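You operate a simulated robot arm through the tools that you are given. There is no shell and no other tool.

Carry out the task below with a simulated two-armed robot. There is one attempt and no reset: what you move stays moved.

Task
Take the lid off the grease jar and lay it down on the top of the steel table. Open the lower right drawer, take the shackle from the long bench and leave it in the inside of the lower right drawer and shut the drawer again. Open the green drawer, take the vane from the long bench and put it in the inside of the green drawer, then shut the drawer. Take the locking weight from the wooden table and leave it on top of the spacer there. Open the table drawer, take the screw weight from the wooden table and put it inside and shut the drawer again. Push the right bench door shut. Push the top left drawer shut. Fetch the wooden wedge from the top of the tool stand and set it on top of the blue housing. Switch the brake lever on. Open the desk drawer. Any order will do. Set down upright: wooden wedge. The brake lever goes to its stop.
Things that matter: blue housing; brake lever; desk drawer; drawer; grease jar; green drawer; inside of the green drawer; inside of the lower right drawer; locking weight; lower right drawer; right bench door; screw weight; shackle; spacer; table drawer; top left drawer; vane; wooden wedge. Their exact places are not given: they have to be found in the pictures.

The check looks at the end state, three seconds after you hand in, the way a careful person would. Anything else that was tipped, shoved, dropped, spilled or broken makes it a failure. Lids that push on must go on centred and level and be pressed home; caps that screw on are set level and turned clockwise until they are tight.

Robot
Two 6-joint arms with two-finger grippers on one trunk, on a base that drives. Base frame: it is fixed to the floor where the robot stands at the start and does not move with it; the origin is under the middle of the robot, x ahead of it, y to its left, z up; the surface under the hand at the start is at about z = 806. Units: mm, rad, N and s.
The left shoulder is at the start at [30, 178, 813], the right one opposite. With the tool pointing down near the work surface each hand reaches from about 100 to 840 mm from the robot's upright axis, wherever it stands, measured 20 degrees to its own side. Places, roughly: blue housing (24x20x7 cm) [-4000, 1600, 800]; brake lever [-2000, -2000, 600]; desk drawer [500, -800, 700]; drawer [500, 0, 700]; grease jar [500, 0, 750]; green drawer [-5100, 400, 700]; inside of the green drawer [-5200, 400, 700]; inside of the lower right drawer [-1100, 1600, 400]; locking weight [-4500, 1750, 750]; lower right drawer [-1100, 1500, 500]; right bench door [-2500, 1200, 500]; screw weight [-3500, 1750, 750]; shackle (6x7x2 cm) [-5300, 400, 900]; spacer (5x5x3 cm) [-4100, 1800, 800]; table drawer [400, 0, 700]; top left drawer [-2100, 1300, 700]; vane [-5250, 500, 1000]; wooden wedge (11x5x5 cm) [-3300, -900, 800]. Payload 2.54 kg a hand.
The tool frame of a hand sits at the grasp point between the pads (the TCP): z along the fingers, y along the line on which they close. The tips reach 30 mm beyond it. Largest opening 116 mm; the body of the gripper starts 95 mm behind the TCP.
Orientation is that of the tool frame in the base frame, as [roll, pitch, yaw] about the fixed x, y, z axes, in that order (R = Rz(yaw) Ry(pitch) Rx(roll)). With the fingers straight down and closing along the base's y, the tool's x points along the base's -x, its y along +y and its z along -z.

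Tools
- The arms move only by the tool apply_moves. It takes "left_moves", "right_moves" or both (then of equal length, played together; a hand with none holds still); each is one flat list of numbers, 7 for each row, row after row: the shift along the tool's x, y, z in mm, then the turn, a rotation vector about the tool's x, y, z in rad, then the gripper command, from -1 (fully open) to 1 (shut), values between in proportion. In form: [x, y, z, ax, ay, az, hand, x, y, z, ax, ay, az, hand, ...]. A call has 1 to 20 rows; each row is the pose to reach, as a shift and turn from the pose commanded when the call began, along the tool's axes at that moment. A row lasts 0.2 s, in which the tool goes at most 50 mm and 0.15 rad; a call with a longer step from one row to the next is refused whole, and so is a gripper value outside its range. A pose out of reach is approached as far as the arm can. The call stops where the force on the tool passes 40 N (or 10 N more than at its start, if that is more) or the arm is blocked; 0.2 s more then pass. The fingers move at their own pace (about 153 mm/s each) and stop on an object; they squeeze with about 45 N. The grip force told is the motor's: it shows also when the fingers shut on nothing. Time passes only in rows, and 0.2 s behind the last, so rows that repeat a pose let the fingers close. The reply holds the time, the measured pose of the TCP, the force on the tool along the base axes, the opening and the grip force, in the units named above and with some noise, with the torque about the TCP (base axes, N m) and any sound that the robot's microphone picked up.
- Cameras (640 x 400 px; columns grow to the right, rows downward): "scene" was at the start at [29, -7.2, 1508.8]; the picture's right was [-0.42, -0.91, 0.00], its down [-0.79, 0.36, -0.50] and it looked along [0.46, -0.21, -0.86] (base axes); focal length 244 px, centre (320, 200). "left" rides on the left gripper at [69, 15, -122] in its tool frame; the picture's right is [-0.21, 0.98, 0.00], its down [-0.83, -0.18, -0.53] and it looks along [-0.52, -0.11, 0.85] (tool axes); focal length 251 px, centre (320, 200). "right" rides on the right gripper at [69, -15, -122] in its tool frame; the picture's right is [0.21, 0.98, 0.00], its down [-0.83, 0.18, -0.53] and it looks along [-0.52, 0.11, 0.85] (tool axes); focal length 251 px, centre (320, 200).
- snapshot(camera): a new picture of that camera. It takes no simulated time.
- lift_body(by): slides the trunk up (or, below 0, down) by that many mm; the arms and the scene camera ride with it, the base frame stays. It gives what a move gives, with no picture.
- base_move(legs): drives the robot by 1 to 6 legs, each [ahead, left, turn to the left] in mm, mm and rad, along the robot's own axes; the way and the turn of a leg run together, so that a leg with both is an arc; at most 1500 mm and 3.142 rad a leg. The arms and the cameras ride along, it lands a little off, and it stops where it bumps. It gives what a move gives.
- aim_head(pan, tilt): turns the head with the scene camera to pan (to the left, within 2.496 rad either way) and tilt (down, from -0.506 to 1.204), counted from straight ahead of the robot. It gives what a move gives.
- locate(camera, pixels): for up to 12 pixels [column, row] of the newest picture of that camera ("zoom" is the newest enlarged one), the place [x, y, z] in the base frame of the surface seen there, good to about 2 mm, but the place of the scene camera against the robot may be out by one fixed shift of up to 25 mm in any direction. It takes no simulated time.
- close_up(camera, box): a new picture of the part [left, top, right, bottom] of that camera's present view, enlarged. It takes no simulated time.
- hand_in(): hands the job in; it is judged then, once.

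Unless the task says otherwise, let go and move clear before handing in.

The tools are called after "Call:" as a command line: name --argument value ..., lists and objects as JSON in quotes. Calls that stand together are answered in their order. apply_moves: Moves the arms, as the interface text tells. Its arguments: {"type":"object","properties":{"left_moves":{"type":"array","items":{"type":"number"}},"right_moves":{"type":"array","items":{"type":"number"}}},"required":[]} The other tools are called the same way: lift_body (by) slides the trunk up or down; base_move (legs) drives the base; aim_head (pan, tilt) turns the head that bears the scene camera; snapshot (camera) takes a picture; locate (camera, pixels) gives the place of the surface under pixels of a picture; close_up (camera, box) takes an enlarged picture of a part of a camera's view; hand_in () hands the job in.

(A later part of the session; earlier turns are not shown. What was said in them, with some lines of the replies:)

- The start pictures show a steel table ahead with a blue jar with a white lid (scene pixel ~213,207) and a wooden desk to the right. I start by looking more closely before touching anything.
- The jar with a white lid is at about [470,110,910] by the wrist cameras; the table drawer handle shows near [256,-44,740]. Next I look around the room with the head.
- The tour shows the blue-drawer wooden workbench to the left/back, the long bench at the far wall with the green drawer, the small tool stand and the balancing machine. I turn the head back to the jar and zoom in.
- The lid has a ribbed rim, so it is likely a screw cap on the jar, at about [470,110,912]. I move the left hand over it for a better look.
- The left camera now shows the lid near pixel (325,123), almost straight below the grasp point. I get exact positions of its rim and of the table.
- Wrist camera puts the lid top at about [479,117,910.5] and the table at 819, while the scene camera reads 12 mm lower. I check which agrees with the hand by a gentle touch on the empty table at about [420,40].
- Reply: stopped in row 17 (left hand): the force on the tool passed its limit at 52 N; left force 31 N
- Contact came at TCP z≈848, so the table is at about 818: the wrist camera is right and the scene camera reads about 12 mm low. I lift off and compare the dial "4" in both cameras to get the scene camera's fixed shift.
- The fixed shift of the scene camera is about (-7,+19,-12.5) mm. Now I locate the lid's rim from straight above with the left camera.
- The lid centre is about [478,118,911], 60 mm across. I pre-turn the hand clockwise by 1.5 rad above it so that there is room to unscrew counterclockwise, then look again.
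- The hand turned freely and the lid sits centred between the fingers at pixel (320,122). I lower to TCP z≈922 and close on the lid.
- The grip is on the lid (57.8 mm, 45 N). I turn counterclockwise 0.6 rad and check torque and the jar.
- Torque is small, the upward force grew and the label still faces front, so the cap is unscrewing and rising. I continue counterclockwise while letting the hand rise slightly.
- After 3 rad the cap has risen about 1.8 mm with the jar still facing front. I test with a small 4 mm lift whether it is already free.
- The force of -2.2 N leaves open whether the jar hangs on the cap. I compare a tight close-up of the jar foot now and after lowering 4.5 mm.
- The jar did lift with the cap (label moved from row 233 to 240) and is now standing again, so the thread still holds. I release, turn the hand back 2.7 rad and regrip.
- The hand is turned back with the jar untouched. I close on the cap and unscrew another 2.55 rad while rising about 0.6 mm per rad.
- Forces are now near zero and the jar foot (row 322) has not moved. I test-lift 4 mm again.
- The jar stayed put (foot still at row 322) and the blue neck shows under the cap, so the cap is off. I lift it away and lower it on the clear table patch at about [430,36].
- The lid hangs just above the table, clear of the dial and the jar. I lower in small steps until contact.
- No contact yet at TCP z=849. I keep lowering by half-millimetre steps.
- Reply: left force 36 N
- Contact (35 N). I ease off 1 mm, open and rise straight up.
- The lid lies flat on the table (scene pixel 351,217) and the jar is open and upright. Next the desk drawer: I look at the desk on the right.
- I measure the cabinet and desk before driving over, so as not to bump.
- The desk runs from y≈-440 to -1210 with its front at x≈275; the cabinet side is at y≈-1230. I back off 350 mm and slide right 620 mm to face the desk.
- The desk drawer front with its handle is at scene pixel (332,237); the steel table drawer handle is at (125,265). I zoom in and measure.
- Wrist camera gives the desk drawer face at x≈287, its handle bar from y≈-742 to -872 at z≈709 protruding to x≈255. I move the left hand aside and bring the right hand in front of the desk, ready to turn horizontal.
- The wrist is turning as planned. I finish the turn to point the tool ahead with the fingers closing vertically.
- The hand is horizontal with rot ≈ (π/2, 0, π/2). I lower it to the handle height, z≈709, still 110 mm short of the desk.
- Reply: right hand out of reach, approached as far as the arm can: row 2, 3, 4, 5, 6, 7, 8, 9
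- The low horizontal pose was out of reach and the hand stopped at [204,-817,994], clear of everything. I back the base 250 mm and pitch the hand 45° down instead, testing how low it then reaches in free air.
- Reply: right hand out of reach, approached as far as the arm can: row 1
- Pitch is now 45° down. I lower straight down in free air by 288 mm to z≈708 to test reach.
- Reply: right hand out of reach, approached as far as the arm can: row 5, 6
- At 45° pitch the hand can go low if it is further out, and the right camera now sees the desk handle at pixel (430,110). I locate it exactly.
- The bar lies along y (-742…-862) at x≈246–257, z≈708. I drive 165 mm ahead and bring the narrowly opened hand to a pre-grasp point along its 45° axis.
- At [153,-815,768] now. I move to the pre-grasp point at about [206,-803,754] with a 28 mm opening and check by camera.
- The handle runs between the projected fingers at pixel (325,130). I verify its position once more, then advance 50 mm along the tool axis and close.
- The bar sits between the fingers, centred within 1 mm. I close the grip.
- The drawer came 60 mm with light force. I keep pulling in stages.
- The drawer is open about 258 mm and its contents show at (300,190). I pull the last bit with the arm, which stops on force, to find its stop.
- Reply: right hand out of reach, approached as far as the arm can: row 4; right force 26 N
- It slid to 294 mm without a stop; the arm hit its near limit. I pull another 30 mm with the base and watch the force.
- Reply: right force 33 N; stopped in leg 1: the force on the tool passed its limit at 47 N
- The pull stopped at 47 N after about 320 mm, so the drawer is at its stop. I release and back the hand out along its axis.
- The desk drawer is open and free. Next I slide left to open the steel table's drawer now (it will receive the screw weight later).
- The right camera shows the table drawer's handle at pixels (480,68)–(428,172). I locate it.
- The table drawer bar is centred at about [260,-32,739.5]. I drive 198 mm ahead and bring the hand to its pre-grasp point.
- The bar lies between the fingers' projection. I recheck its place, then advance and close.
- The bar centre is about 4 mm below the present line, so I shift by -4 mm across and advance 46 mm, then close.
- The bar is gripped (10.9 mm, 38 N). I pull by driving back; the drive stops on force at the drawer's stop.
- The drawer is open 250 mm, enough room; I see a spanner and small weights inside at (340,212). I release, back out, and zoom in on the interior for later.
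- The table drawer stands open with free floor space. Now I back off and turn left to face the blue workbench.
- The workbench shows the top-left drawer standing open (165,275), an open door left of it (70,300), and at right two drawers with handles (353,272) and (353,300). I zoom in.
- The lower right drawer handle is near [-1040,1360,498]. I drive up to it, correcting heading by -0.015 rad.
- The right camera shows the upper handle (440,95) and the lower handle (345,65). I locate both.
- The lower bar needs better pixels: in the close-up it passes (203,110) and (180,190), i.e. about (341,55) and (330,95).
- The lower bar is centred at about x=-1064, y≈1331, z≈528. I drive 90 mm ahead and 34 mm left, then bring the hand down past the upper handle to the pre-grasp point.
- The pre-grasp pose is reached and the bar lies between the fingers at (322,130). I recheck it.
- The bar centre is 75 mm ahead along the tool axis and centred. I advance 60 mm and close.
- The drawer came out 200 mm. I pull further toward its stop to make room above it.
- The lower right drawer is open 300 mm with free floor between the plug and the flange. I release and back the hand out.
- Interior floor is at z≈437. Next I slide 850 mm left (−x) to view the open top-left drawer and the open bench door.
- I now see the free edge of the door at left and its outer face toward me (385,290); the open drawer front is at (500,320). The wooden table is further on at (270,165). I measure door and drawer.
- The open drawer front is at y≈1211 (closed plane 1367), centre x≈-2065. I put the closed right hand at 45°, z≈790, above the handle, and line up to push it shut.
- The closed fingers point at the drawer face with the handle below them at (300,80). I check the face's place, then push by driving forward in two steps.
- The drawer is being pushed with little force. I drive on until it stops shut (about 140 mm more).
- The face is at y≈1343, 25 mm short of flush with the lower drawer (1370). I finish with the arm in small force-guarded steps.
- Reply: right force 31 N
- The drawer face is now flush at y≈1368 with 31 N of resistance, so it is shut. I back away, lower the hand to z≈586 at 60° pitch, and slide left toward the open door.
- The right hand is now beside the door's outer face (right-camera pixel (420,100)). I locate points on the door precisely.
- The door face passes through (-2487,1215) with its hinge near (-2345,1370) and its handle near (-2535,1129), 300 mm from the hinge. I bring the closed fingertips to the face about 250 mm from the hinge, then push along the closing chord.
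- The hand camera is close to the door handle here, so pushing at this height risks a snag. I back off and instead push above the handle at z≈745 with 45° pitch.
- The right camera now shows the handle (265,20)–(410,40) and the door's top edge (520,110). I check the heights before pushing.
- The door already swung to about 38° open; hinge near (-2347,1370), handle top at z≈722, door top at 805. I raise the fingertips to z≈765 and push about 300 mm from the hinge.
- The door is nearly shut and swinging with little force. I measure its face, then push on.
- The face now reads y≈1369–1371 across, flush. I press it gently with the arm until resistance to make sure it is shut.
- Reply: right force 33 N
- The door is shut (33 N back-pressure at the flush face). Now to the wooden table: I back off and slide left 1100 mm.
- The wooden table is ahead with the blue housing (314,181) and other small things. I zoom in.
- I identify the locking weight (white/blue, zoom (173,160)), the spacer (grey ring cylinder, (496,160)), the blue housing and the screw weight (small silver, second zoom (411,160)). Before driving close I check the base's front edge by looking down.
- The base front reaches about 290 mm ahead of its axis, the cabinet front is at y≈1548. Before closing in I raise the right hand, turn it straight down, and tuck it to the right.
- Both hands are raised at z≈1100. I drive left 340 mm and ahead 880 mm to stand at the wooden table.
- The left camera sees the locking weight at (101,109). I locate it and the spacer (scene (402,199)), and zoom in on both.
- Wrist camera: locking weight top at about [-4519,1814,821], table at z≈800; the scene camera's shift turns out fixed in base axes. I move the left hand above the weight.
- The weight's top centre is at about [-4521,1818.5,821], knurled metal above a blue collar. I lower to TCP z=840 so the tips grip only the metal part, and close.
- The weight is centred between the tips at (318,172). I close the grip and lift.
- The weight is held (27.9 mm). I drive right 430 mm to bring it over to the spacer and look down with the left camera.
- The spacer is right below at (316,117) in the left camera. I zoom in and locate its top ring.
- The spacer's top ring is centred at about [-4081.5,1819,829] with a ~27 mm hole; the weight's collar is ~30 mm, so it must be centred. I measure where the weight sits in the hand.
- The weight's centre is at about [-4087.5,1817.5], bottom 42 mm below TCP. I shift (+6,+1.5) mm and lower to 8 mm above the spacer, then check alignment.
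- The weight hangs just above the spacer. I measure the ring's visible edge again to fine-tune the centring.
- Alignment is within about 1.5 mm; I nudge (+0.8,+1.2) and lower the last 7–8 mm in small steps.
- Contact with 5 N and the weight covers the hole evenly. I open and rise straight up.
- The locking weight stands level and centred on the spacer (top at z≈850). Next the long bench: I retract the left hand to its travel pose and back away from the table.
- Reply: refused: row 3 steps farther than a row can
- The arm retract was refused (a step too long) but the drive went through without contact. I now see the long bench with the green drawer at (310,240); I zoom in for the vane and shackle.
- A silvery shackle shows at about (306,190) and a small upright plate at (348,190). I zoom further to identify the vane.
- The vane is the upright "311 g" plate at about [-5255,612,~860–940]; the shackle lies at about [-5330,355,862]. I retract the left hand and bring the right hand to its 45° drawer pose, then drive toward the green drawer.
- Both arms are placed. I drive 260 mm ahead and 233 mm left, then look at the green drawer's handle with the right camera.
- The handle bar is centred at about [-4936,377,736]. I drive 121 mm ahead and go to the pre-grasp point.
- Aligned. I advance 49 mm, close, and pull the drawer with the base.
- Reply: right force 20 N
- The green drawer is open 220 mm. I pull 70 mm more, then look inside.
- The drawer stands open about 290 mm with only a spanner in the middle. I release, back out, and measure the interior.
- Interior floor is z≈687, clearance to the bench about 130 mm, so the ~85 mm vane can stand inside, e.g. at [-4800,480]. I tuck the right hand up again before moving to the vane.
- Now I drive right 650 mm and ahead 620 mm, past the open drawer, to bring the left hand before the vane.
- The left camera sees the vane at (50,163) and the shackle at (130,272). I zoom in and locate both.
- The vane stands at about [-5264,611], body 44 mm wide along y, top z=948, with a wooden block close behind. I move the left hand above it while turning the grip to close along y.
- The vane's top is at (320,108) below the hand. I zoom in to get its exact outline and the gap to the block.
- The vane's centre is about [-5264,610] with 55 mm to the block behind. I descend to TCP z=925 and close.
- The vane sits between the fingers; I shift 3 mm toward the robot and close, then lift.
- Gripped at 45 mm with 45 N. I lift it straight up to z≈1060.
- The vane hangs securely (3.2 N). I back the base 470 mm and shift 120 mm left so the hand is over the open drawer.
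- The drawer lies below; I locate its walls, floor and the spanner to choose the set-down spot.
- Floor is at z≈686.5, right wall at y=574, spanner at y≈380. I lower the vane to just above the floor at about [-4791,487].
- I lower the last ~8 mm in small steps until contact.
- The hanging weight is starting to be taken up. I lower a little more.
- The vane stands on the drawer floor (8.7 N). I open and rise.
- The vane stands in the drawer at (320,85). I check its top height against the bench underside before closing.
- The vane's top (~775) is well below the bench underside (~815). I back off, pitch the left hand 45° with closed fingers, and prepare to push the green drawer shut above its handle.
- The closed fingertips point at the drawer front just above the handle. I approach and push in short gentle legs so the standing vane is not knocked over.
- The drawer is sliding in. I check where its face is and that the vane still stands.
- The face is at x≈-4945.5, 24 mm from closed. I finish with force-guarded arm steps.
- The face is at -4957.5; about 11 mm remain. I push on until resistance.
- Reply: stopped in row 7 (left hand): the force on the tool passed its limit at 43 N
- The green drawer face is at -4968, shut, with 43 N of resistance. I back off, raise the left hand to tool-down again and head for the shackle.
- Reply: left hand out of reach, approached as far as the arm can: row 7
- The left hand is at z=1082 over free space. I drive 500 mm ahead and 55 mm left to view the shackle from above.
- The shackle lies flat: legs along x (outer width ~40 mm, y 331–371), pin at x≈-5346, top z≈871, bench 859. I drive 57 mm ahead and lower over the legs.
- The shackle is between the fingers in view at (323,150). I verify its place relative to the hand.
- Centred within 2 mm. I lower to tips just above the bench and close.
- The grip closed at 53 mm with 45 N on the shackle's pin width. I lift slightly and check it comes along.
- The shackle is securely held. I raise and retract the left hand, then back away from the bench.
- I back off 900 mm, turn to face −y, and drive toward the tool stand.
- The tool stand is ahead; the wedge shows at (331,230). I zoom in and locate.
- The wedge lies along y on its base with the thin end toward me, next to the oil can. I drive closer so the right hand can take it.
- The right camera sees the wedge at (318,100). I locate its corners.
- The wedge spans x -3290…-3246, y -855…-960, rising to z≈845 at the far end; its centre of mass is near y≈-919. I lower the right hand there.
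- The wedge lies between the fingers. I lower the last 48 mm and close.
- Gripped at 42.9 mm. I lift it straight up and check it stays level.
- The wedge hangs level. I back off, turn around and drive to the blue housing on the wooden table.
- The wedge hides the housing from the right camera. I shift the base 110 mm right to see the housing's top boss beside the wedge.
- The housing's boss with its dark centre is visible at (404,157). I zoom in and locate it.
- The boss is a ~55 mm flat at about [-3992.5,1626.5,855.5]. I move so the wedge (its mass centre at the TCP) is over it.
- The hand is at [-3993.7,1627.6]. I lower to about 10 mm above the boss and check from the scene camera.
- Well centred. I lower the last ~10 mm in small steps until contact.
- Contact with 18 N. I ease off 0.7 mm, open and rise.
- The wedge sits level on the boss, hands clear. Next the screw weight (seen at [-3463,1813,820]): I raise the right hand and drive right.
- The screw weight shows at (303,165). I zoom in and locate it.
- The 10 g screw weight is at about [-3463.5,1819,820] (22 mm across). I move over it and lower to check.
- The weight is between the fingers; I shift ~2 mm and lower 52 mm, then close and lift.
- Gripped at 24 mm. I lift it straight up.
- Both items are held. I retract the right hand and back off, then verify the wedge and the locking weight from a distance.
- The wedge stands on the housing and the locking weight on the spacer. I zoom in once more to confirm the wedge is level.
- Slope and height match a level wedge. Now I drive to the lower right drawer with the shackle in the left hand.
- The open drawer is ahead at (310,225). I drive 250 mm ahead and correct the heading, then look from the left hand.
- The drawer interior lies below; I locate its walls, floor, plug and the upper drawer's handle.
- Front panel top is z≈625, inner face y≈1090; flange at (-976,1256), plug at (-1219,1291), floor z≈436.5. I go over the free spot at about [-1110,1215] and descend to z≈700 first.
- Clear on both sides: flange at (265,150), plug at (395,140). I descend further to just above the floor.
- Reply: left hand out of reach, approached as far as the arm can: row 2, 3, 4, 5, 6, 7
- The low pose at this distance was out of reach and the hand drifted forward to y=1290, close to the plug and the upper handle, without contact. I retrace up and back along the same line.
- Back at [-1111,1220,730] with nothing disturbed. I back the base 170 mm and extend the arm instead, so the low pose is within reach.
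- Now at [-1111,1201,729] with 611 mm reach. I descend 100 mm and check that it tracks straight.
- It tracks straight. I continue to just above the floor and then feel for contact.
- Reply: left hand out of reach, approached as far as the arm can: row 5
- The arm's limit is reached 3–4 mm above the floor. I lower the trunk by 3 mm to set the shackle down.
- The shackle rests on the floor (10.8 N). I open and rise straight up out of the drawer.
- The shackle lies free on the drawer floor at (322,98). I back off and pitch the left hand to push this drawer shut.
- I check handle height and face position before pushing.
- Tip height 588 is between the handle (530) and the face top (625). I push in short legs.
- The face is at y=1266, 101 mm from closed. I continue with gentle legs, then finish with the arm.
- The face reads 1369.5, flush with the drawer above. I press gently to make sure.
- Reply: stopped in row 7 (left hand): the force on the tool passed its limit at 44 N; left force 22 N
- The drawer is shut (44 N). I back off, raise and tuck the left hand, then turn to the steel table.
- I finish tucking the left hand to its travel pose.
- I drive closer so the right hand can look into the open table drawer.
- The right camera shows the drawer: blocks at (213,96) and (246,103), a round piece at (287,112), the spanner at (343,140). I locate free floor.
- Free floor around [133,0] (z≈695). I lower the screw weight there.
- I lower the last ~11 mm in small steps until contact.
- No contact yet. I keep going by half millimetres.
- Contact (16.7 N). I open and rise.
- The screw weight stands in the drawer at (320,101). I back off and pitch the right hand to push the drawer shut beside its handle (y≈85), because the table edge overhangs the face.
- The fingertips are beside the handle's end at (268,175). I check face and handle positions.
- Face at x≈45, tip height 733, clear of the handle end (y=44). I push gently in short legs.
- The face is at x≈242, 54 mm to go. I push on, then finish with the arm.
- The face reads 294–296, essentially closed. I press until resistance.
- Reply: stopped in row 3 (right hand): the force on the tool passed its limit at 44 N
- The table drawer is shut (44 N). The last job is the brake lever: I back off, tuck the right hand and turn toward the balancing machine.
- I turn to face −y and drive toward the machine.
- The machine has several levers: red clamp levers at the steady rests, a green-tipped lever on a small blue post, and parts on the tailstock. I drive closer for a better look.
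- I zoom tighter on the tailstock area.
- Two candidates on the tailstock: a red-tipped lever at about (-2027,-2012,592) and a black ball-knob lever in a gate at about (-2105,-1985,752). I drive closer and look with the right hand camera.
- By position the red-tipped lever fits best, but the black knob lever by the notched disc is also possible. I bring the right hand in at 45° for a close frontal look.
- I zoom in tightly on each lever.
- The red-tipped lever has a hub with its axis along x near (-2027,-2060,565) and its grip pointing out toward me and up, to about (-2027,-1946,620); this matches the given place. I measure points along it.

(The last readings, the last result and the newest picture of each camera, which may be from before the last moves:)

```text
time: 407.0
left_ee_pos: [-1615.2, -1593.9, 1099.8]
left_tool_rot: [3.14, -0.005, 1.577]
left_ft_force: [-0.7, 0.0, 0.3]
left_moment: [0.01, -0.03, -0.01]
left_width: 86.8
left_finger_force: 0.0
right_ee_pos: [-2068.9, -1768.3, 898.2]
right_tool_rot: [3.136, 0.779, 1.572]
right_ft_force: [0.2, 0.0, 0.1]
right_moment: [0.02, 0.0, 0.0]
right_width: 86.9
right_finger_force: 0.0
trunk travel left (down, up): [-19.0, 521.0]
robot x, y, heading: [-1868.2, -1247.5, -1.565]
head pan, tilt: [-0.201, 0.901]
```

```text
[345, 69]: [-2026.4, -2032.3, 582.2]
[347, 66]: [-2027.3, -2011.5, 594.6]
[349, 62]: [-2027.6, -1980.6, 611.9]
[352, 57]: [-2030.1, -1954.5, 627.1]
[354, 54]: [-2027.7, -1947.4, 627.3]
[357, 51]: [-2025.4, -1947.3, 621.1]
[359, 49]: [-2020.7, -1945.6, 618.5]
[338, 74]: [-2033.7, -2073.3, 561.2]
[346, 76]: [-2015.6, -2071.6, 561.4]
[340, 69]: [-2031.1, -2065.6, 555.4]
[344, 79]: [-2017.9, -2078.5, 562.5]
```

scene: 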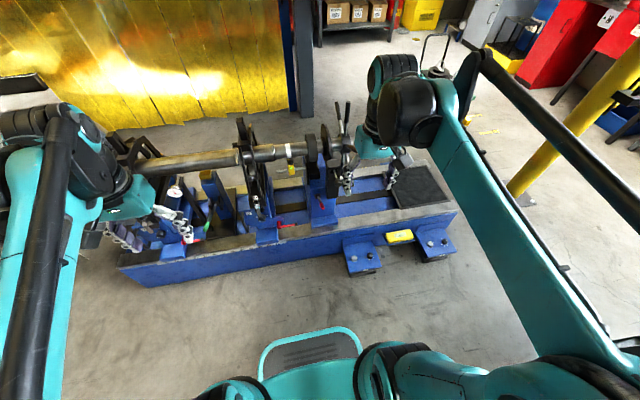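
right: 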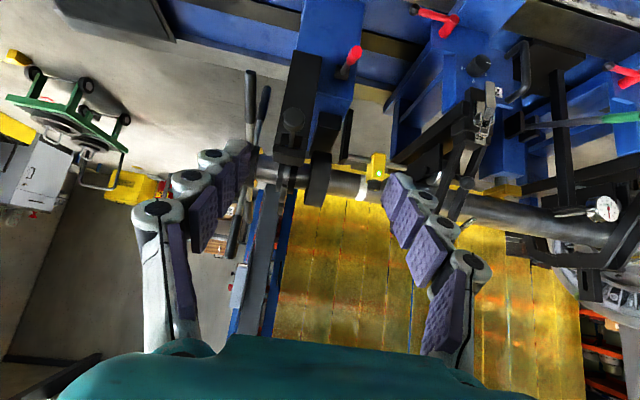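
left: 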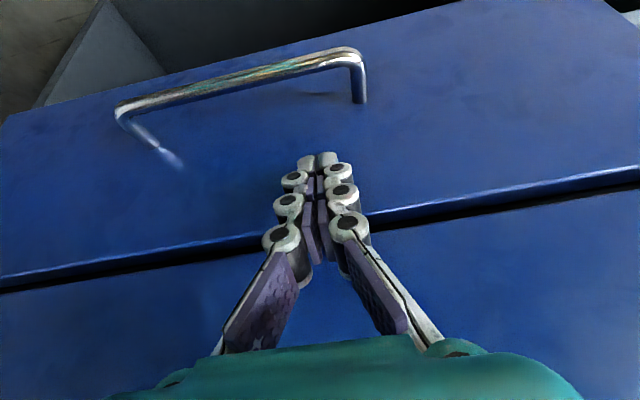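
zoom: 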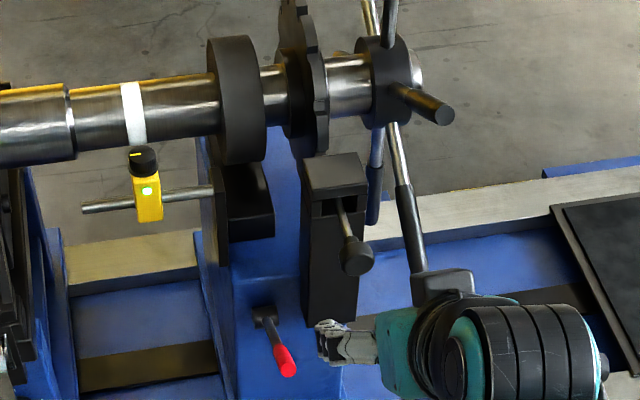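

The lever stands about 30° above horizontal (hub near y=-2072, z=560, length ~140 mm). I close the right hand, back the base 60 mm and bring the fingertips above the red grip to press it down gently.

Call:
base_move --legs '[[-60, 0, 0]]'

Call:
apply_moves --right_moves '[-3.8, 6, 45.6, 0, 0.0374, 0, 1, -7.7, 12, 91.3, 0, 0.0749, 0, 1, -11.5, 18, 137, 0, 0.1123, 0, 1, -15.4, 24, 182.6, 0, 0.1497, 0, 1, -19.2, 30, 228.3, 0, 0.1871, 0, 1, -23, 36, 274, 0, 0.2246, 0, 1, -26.9, 42, 319.6, 0, 0.262, 0, 1]'

Call:
snapshot --camera "right"

Call:
close_up --camera "scene" --box '[270, 110, 390, 230]'

```text
time: 408.0
left_ee_pos: [-1616.9, -1531.5, 1098.7]
left_tool_rot: [3.141, -0.006, 1.579]
left_ft_force: [0.1, 1.0, -0.2]
left_moment: [-0.09, -0.01, 0.01]
left_width: 86.7
left_finger_force: 0.0
right_ee_pos: [-2068.3, -1705.6, 900.4]
right_tool_rot: [3.135, 0.779, 1.574]
right_ft_force: [-0.1, -0.7, -0.1]
right_moment: [0.0, 0.0, -0.03]
right_width: 87.0
right_finger_force: 0.0
trunk travel left (down, up): [-19.0, 521.0]
robot x, y, heading: [-1870.2, -1190.2, -1.567]
head pan, tilt: [-0.201, 0.901]
```

```text
time: 409.6
left_ee_pos: [-1617.2, -1532.5, 1099.5]
left_tool_rot: [3.139, -0.008, 1.578]
left_ft_force: [-0.5, 0.2, 0.1]
left_moment: [0.0, -0.03, 0.02]
left_width: 87.0
left_finger_force: 0.2
right_ee_pos: [-2025.3, -1950.0, 690.5]
right_tool_rot: [3.139, 0.512, 1.573]
right_ft_force: [0.4, -0.8, -0.1]
right_moment: [0.0, 0.0, -0.03]
right_width: 0.0
right_finger_force: 28.7
trunk travel left (down, up): [-19.0, 521.0]
robot x, y, heading: [-1866.0, -1187.3, -1.568]
head pan, tilt: [-0.201, 0.901]
```

```text
taken
```

right: 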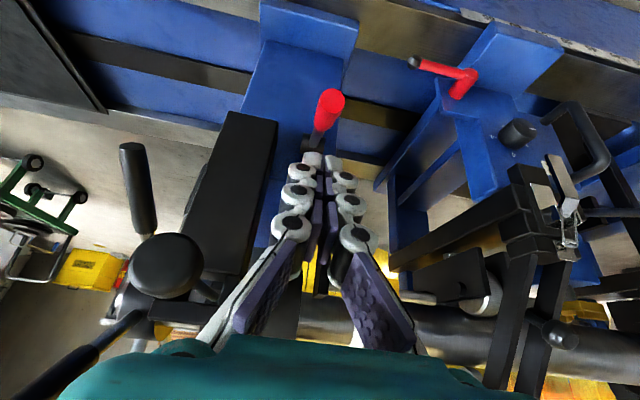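

```text
3.33 times, centred on (330, 170) of scene
```

zoom: 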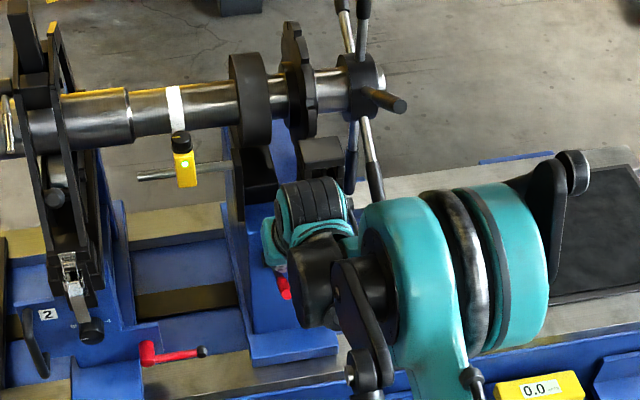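

The fingertips are above the lever (red grip at (328,105)). I verify the lever's position relative to the tips.

Call:
locate --camera "right" --pixels '[[330, 100], [325, 118], [320, 130], [316, 145], [333, 95], [165, 262], [185, 290]]'

```text
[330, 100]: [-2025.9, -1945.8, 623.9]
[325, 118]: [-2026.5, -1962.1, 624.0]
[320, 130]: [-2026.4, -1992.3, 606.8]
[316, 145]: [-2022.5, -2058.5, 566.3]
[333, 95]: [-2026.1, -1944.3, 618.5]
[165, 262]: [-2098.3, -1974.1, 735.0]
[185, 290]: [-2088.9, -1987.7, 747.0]
```

The tip is 40 mm above the grip. I press down in steps, guarded by the force stop.

Call:
apply_moves --right_moves '[10, 0, 17.3, 0, 0, 0, 1, 17, 0, 29.4, 0, 0, 0, 1, 20, 0, 34.6, 0, 0, 0, 1, 23, 0, 39.8, 0, 0, 0, 1, 26, 0, 45, 0, 0, 0, 1, 29, 0, 50.2, 0, 0, 0, 1]'

Call:
snapshot --camera "right"

Call:
locate --camera "right" --pixels '[[330, 100], [325, 118], [320, 130], [333, 95]]'

```text
time: 411.0
left_ee_pos: [-1616.1, -1532.1, 1098.6]
left_tool_rot: [3.14, -0.008, 1.577]
left_ft_force: [0.3, -0.3, 0.1]
left_moment: [-0.03, 0.02, 0.03]
left_width: 86.9
left_finger_force: 0.1
right_ee_pos: [-2024.3, -1949.1, 631.7]
right_tool_rot: [3.138, 0.516, 1.573]
right_ft_force: [0.2, 0.6, 1.0]
right_moment: [-0.03, 0.0, 0.0]
right_width: 0.0
right_finger_force: 28.7
trunk travel left (down, up): [-19.0, 521.0]
robot x, y, heading: [-1865.4, -1189.7, -1.566]
head pan, tilt: [-0.201, 0.901]
```

```text
taken
```

right: 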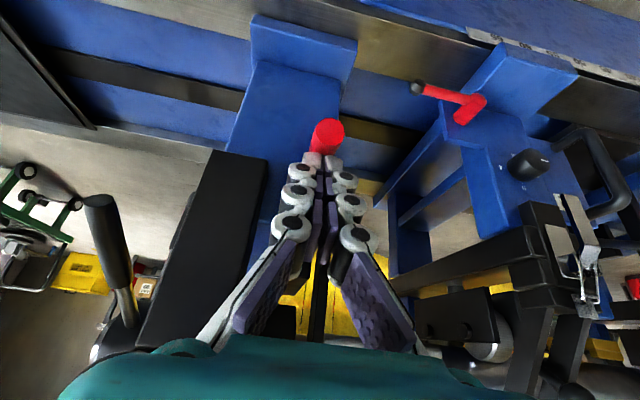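

```text
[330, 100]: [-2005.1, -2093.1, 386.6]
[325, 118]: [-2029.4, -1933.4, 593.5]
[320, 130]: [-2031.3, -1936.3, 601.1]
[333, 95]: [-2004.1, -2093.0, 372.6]
```

The lever yields downward easily (its end is now at y≈-1933, z≈597). I keep pressing down to its stop.

Call:
apply_moves --right_moves '[4, 0, 7, 0, 0, 0, 1, 8, 0, 14, 0, 0, 0, 1, 12, 0, 21, 0, 0, 0, 1, 16, 0, 28, 0, 0, 0, 1, 20, 0, 34.6, 0, 0, 0, 1, 24, 0, 41.6, 0, 0, 0, 1, 28, 0, 48.5, 0, 0, 0, 1, 32, 0, 55.4, 0, 0, 0, 1]'

Call:
snapshot --camera "right"

```text
time: 412.8
left_ee_pos: [-1616.3, -1532.8, 1099.3]
left_tool_rot: [3.14, -0.006, 1.577]
left_ft_force: [0.5, -0.5, 0.0]
left_moment: [0.0, 0.0, -0.01]
left_width: 87.0
left_finger_force: 0.0
right_ee_pos: [-2024.4, -1948.0, 568.7]
right_tool_rot: [3.139, 0.515, 1.574]
right_ft_force: [-0.2, -0.4, 1.4]
right_moment: [0.0, -0.03, 0.02]
right_width: 0.1
right_finger_force: 28.3
trunk travel left (down, up): [-19.0, 521.0]
robot x, y, heading: [-1869.2, -1188.2, -1.567]
head pan, tilt: [-0.201, 0.901]
```

```text
taken
```

right: 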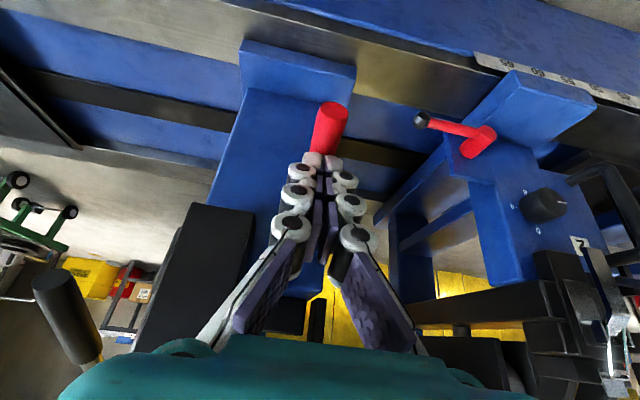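

Still moving freely; the tip is at z≈543. I continue down.

Call:
apply_moves --right_moves '[4, 0, 7, 0, 0, 0, 1, 8, 0, 14, 0, 0, 0, 1, 12, 0, 21, 0, 0, 0, 1, 16, 0, 28, 0, 0, 0, 1, 20, 0, 34.6, 0, 0, 0, 1, 24, 0, 41.6, 0, 0, 0, 1]'

Call:
snapshot --camera "right"

```text
time: 413.9
left_ee_pos: [-1615.2, -1529.3, 1100.5]
left_tool_rot: [3.141, -0.004, 1.578]
left_ft_force: [0.7, 0.4, 0.4]
left_moment: [-0.01, 0.01, 0.05]
left_width: 87.2
left_finger_force: 0.1
right_ee_pos: [-2024.4, -1947.9, 538.8]
right_tool_rot: [3.139, 0.524, 1.574]
right_ft_force: [1.0, 13.4, 31.6]
right_moment: [0.3, 0.0, 0.06]
right_width: 5.9
right_finger_force: 28.8
trunk travel left (down, up): [-19.0, 521.0]
robot x, y, heading: [-1867.9, -1190.3, -1.566]
head pan, tilt: [-0.201, 0.901]
stopped in row 5 (right hand): the force on the tool passed its limit at 48 N (the readings are from after the stop); the commanded pose is now the measured one
```

```text
taken
```

right: 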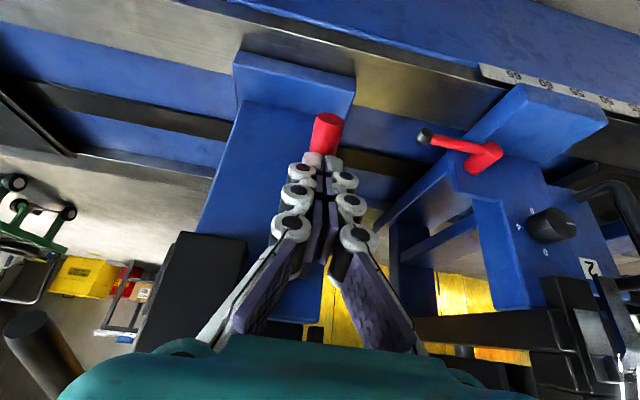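

The lever hit its lower stop (48 N, about 60° below where it began). I lift off and check that it stays.

Call:
apply_moves --right_moves '[-10, 0, -17.3, 0, 0, 0, 1, -30, 0, -52, 0, 0, 0, 1, -50, 0, -86, 0, 0, 0, 1, -70, 0, -121, 0, 0, 0, 1, -85, 0, -160, 0, 0, 0, 1, -95, 0, -200, 0, 0, 0, 1, -95, 0, -245, 0, 0, 0, 0]'

Call:
snapshot --camera "right"

Call:
snapshot --camera "scene"

Call:
close_up --camera "right" --box '[260, 40, 400, 160]'

```text
time: 415.5
left_ee_pos: [-1615.4, -1530.8, 1098.9]
left_tool_rot: [3.14, -0.005, 1.578]
left_ft_force: [-1.0, 0.1, -0.3]
left_moment: [0.02, -0.01, -0.01]
left_width: 87.1
left_finger_force: 0.0
right_ee_pos: [-2026.1, -1910.3, 796.1]
right_tool_rot: [3.138, 0.52, 1.576]
right_ft_force: [-0.5, -0.4, -0.1]
right_moment: [0.03, 0.02, -0.02]
right_width: 58.2
right_finger_force: 0.1
trunk travel left (down, up): [-19.0, 521.0]
robot x, y, heading: [-1865.5, -1187.3, -1.569]
head pan, tilt: [-0.201, 0.901]
```

```text
taken
```

right: 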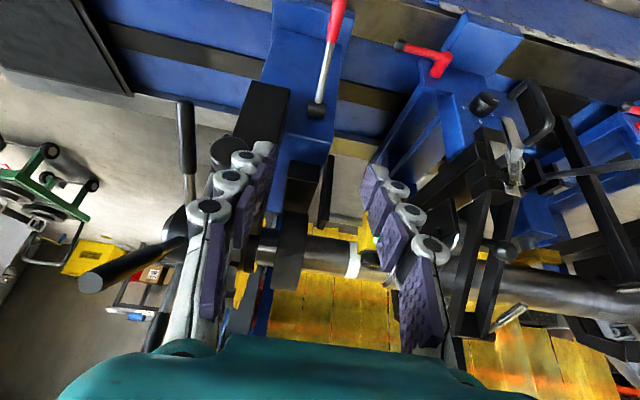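

```text
taken
```

scene: 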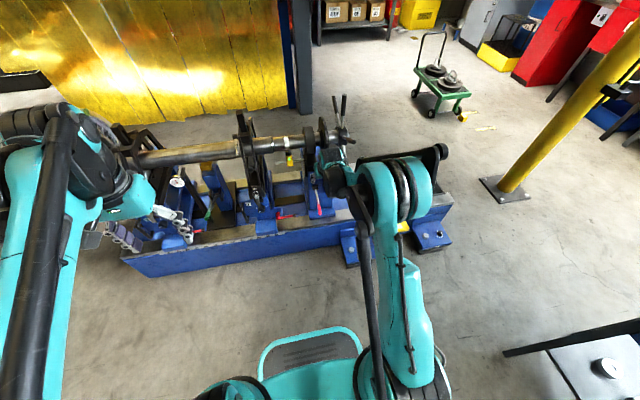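

```text
3.33 times, centred on (330, 100) of right
```

zoom: 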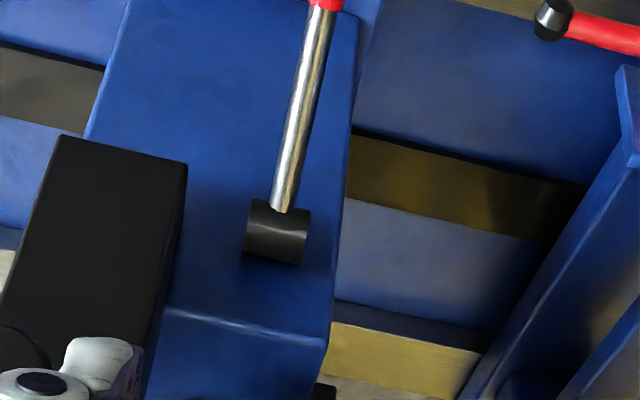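

The lever now hangs low with its rod fully visible (318,100)–(340,5). I measure its angle.

Call:
locate --camera "right" --pixels '[[320, 95], [324, 75], [328, 55], [332, 40], [336, 20], [339, 6], [318, 112], [220, 150], [270, 200]]'

```text
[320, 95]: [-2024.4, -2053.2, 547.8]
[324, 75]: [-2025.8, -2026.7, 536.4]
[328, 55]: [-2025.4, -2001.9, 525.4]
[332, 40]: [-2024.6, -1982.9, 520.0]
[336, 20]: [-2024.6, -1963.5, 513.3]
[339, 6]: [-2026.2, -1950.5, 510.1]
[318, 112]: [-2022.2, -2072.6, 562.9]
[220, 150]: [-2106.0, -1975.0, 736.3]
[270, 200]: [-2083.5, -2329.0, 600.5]
```

The lever stays at about −21°, stopped after ~0.9 rad of travel. I retract the right hand and back away for a final check of everything.

Call:
apply_moves --right_moves '[12.7, 0, -42, 0, 0.052, 0, 0, 25.4, 0, -84, 0, 0.104, 0, -0.5, 38, 0, -126, 0, 0.156, 0, -0.5, 51, 0, -168, 0, 0.208, 0, -0.5, 63.5, 0, -210, 0, 0.26, 0, -0.5, 76, 0, -252, 0, 0.312, 0, -0.5, 89, 0, -294, 0, 0.364, 0, -0.5, 102, 0, -336, 0, 0.416, 0, -0.5, 114, 0, -378, 0, 0.468, 0, -0.5, 127, 0, -420, 0, 0.52, 0, -0.5]'

Call:
aim_head --pan -0.15 --tilt 0.8

Call:
snapshot --camera "scene"

Call:
close_up --camera "scene" --box '[260, 110, 380, 230]'

```text
time: 417.7
left_ee_pos: [-1615.5, -1531.3, 1098.8]
left_tool_rot: [3.14, -0.008, 1.578]
left_ft_force: [-0.2, 0.8, -0.2]
left_moment: [-0.02, 0.02, 0.04]
left_width: 86.9
left_finger_force: 0.1
right_ee_pos: [-2027.9, -1590.4, 1097.6]
right_tool_rot: [3.139, -0.001, 1.576]
right_ft_force: [0.3, -1.1, 0.0]
right_moment: [-0.05, 0.02, -0.01]
right_width: 87.1
right_finger_force: 0.0
trunk travel left (down, up): [-19.0, 521.0]
robot x, y, heading: [-1870.2, -1188.8, -1.565]
head pan, tilt: [-0.201, 0.901]
```

```text
time: 418.4
left_ee_pos: [-1615.5, -1531.7, 1099.3]
left_tool_rot: [3.139, -0.006, 1.579]
left_ft_force: [-0.5, 0.0, -1.2]
left_moment: [0.01, -0.01, 0.0]
left_width: 86.8
left_finger_force: 0.1
right_ee_pos: [-2028.5, -1592.9, 1097.0]
right_tool_rot: [3.139, 0.001, 1.575]
right_ft_force: [0.5, 0.2, -0.3]
right_moment: [0.02, -0.01, 0.0]
right_width: 87.1
right_finger_force: 0.1
trunk travel left (down, up): [-19.0, 521.0]
robot x, y, heading: [-1866.1, -1189.5, -1.567]
head pan, tilt: [-0.15, 0.799]
```

```text
taken
```

scene: 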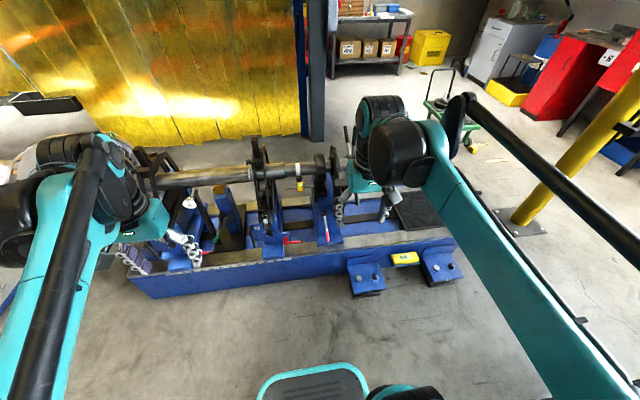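

```text
3.33 times, centred on (320, 170) of scene
```

zoom: 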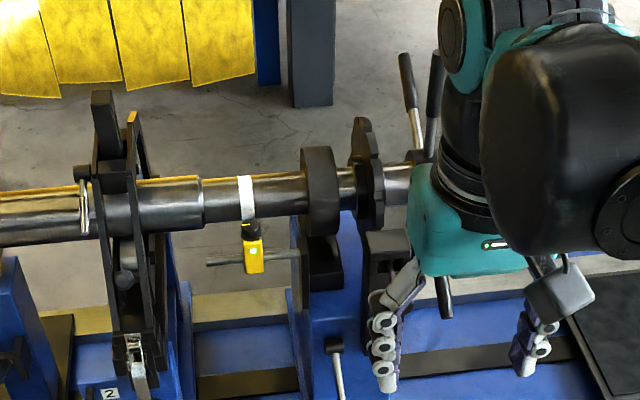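

The lever points down; nothing else moved. I back off and turn to view the workbench and tables for a final check.

Call:
base_move --legs '[[-800, 0, 0], [0, 0, 2.6]]'

Call:
aim_head --pan 0.6 --tilt 0.35

Call:
snapshot --camera "scene"

Call:
close_up --camera "scene" --box '[100, 180, 420, 330]'

Call:
aim_head --pan -0.6 --tilt 0.35

Call:
snapshot --camera "scene"

```text
time: 428.8
left_ee_pos: [-1918.1, 21.4, 1099.3]
left_tool_rot: [3.139, -0.007, -2.087]
left_ft_force: [0.5, 0.9, -0.4]
left_moment: [-0.02, -0.03, -0.01]
left_width: 87.1
left_finger_force: 0.1
right_ee_pos: [-1530.0, -133.7, 1096.6]
right_tool_rot: [3.138, 0.001, -2.089]
right_ft_force: [-0.2, -0.9, -0.2]
right_moment: [0.01, 0.0, 0.02]
right_width: 86.9
right_finger_force: 0.0
trunk travel left (down, up): [-19.0, 521.0]
robot x, y, heading: [-1870.7, -406.7, 1.048]
head pan, tilt: [-0.15, 0.799]
```

```text
time: 429.9
left_ee_pos: [-1917.7, 20.2, 1098.7]
left_tool_rot: [3.141, -0.007, -2.089]
left_ft_force: [0.4, 0.4, -1.1]
left_moment: [0.04, 0.01, -0.01]
left_width: 87.1
left_finger_force: 0.1
right_ee_pos: [-1530.0, -132.3, 1097.0]
right_tool_rot: [3.137, 0.001, -2.089]
right_ft_force: [0.7, -0.4, 0.2]
right_moment: [-0.01, 0.0, -0.02]
right_width: 87.0
right_finger_force: 0.1
trunk travel left (down, up): [-19.0, 521.0]
robot x, y, heading: [-1874.8, -400.2, 1.053]
head pan, tilt: [0.6, 0.351]
```

```text
taken
```

scene: 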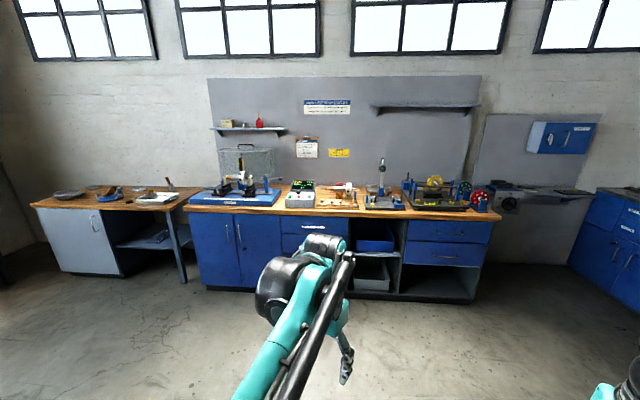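

```text
2.00 times, centred on (260, 255) of scene
```

zoom: 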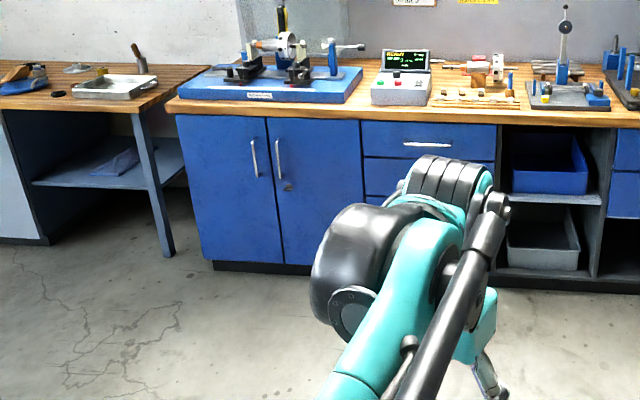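

```text
time: 431.3
left_ee_pos: [-1917.9, 20.4, 1098.0]
left_tool_rot: [3.14, -0.008, -2.089]
left_ft_force: [0.1, 0.2, -0.5]
left_moment: [0.01, -0.03, -0.01]
left_width: 87.1
left_finger_force: 0.1
right_ee_pos: [-1531.0, -132.6, 1095.1]
right_tool_rot: [3.139, 0.001, -2.089]
right_ft_force: [0.2, -0.1, 0.3]
right_moment: [-0.01, 0.01, 0.0]
right_width: 87.0
right_finger_force: 0.1
trunk travel left (down, up): [-19.0, 521.0]
robot x, y, heading: [-1869.9, -404.4, 1.051]
head pan, tilt: [-0.6, 0.351]
```

```text
taken
```

scene: 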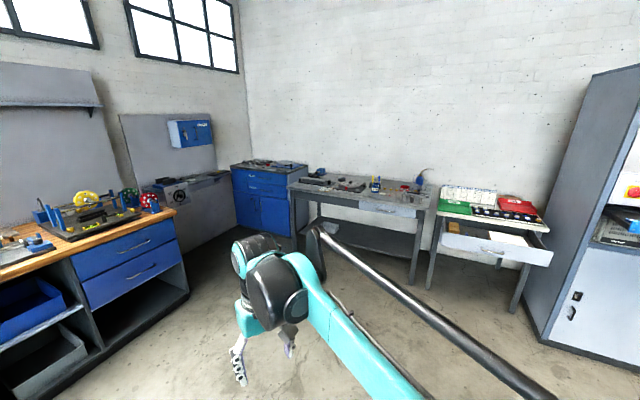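

Door and drawers are shut, the desk drawer is open. A last zoom on the wooden table, the steel table and the long bench.

Call:
close_up --camera "scene" --box '[320, 160, 560, 280]'

Call:
aim_head --pan 0.95 --tilt 0.3

Call:
close_up --camera "scene" --box '[150, 170, 350, 280]'

Call:
snapshot --camera "scene"

Call:
aim_head --pan 1.9 --tilt 0.3

Call:
snapshot --camera "scene"

```text
2.67 times, centred on (440, 220) of scene
```

zoom: 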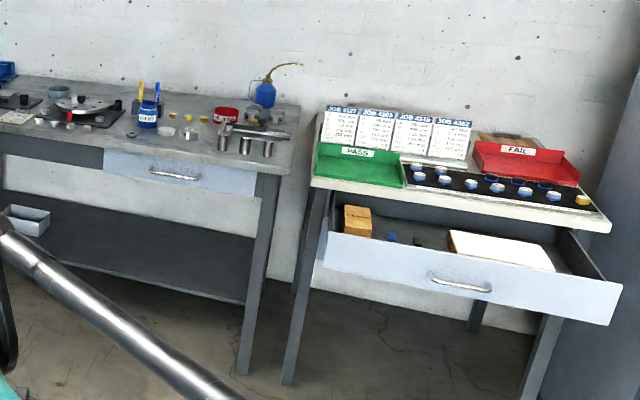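

```text
time: 432.9
left_ee_pos: [-1917.6, 21.2, 1097.2]
left_tool_rot: [3.14, -0.008, -2.087]
left_ft_force: [-0.4, -0.7, -0.9]
left_moment: [0.0, 0.0, -0.01]
left_width: 86.8
left_finger_force: 0.1
right_ee_pos: [-1529.7, -133.9, 1097.0]
right_tool_rot: [3.139, 0.0, -2.089]
right_ft_force: [0.6, 0.3, 0.3]
right_moment: [0.03, -0.01, -0.02]
right_width: 87.1
right_finger_force: 0.0
trunk travel left (down, up): [-19.0, 521.0]
robot x, y, heading: [-1876.6, -404.8, 1.053]
head pan, tilt: [0.949, 0.3]
```

```text
3.20 times, centred on (250, 225) of scene
```

zoom: 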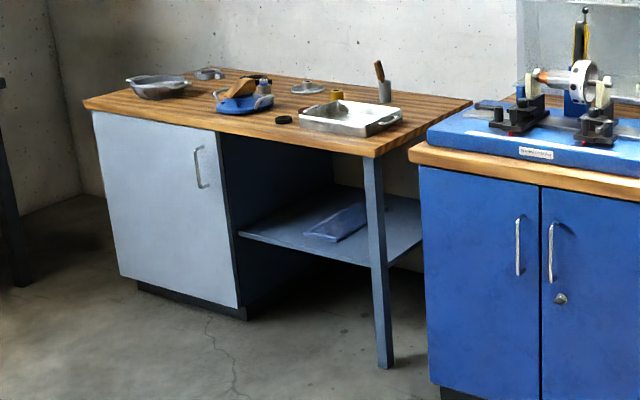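

```text
taken
```

scene: 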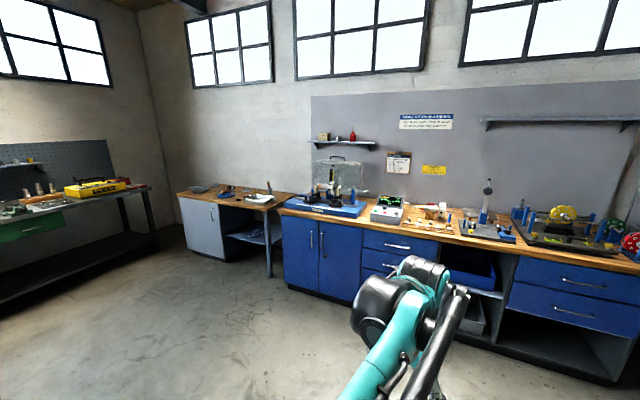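

```text
time: 434.1
left_ee_pos: [-1917.2, 20.6, 1099.0]
left_tool_rot: [3.139, -0.007, -2.087]
left_ft_force: [-0.6, 0.2, 0.3]
left_moment: [0.02, 0.01, 0.01]
left_width: 87.0
left_finger_force: 0.0
right_ee_pos: [-1531.0, -134.3, 1097.0]
right_tool_rot: [3.138, 0.001, -2.089]
right_ft_force: [0.2, -0.4, -0.2]
right_moment: [-0.01, -0.02, 0.0]
right_width: 86.8
right_finger_force: 0.1
trunk travel left (down, up): [-19.0, 521.0]
robot x, y, heading: [-1874.1, -400.8, 1.052]
head pan, tilt: [1.901, 0.3]
```

```text
taken
```

scene: 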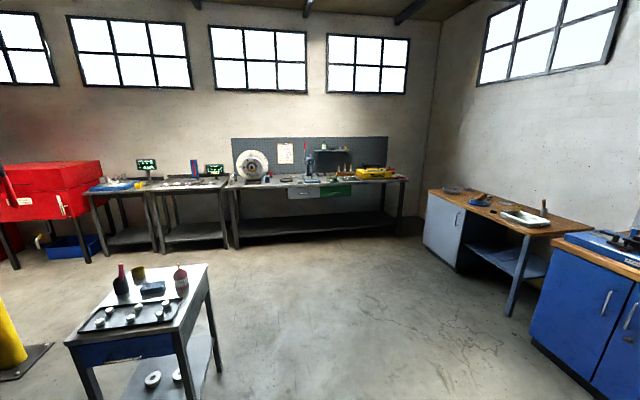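

All end states check out: lid on the steel table, desk drawer open, and the table, green, lower-right and top-left drawers shut. The right bench door is shut, the wedge stands on the housing, the weight is on the spacer, and the brake lever is at its stop. Both hands are empty and clear, so I hand in.

Call:
hand_in

```text
The job is handed in.
```

I did all ten tasks and handed the job in. The result of the check hasn't come back.

| Task | End state when I last looked |
|---|---|
| Grease jar lid | Unscrewed and lying flat on the steel table; the jar stands open and upright |
| Shackle | On the floor of the lower right drawer, drawer shut |
| Vane | Set down standing in the green drawer, drawer shut |
| Locking weight | Standing level and centred on the spacer |
| Screw weight | Standing in the table drawer, drawer shut |
| Right bench door | Shut, flush with the bench front |
| Top left drawer | Shut, flush with the drawer below it |
| Wooden wedge | Upright and level on top of the blue housing |
| Brake lever | Pushed down about 50° until it hit its stop |
| Desk drawer | Open to its stop, about 320 mm |

- **Brake lever:** I took the red-tipped lever on the tailstock to be the brake lever because it best matched the place you gave. A black knob lever sits close by, and nothing I saw was labelled. I took down as "on"; I did not check whether the lever also moves up from where it started.
- **Vane:** I pushed the drawer shut in small steps but could not see inside at the end, so the vane may have tipped over in there.

Apart from opening and closing drawers, I saw nothing else knocked over or shoved. Both hands were empty and clear at the end.
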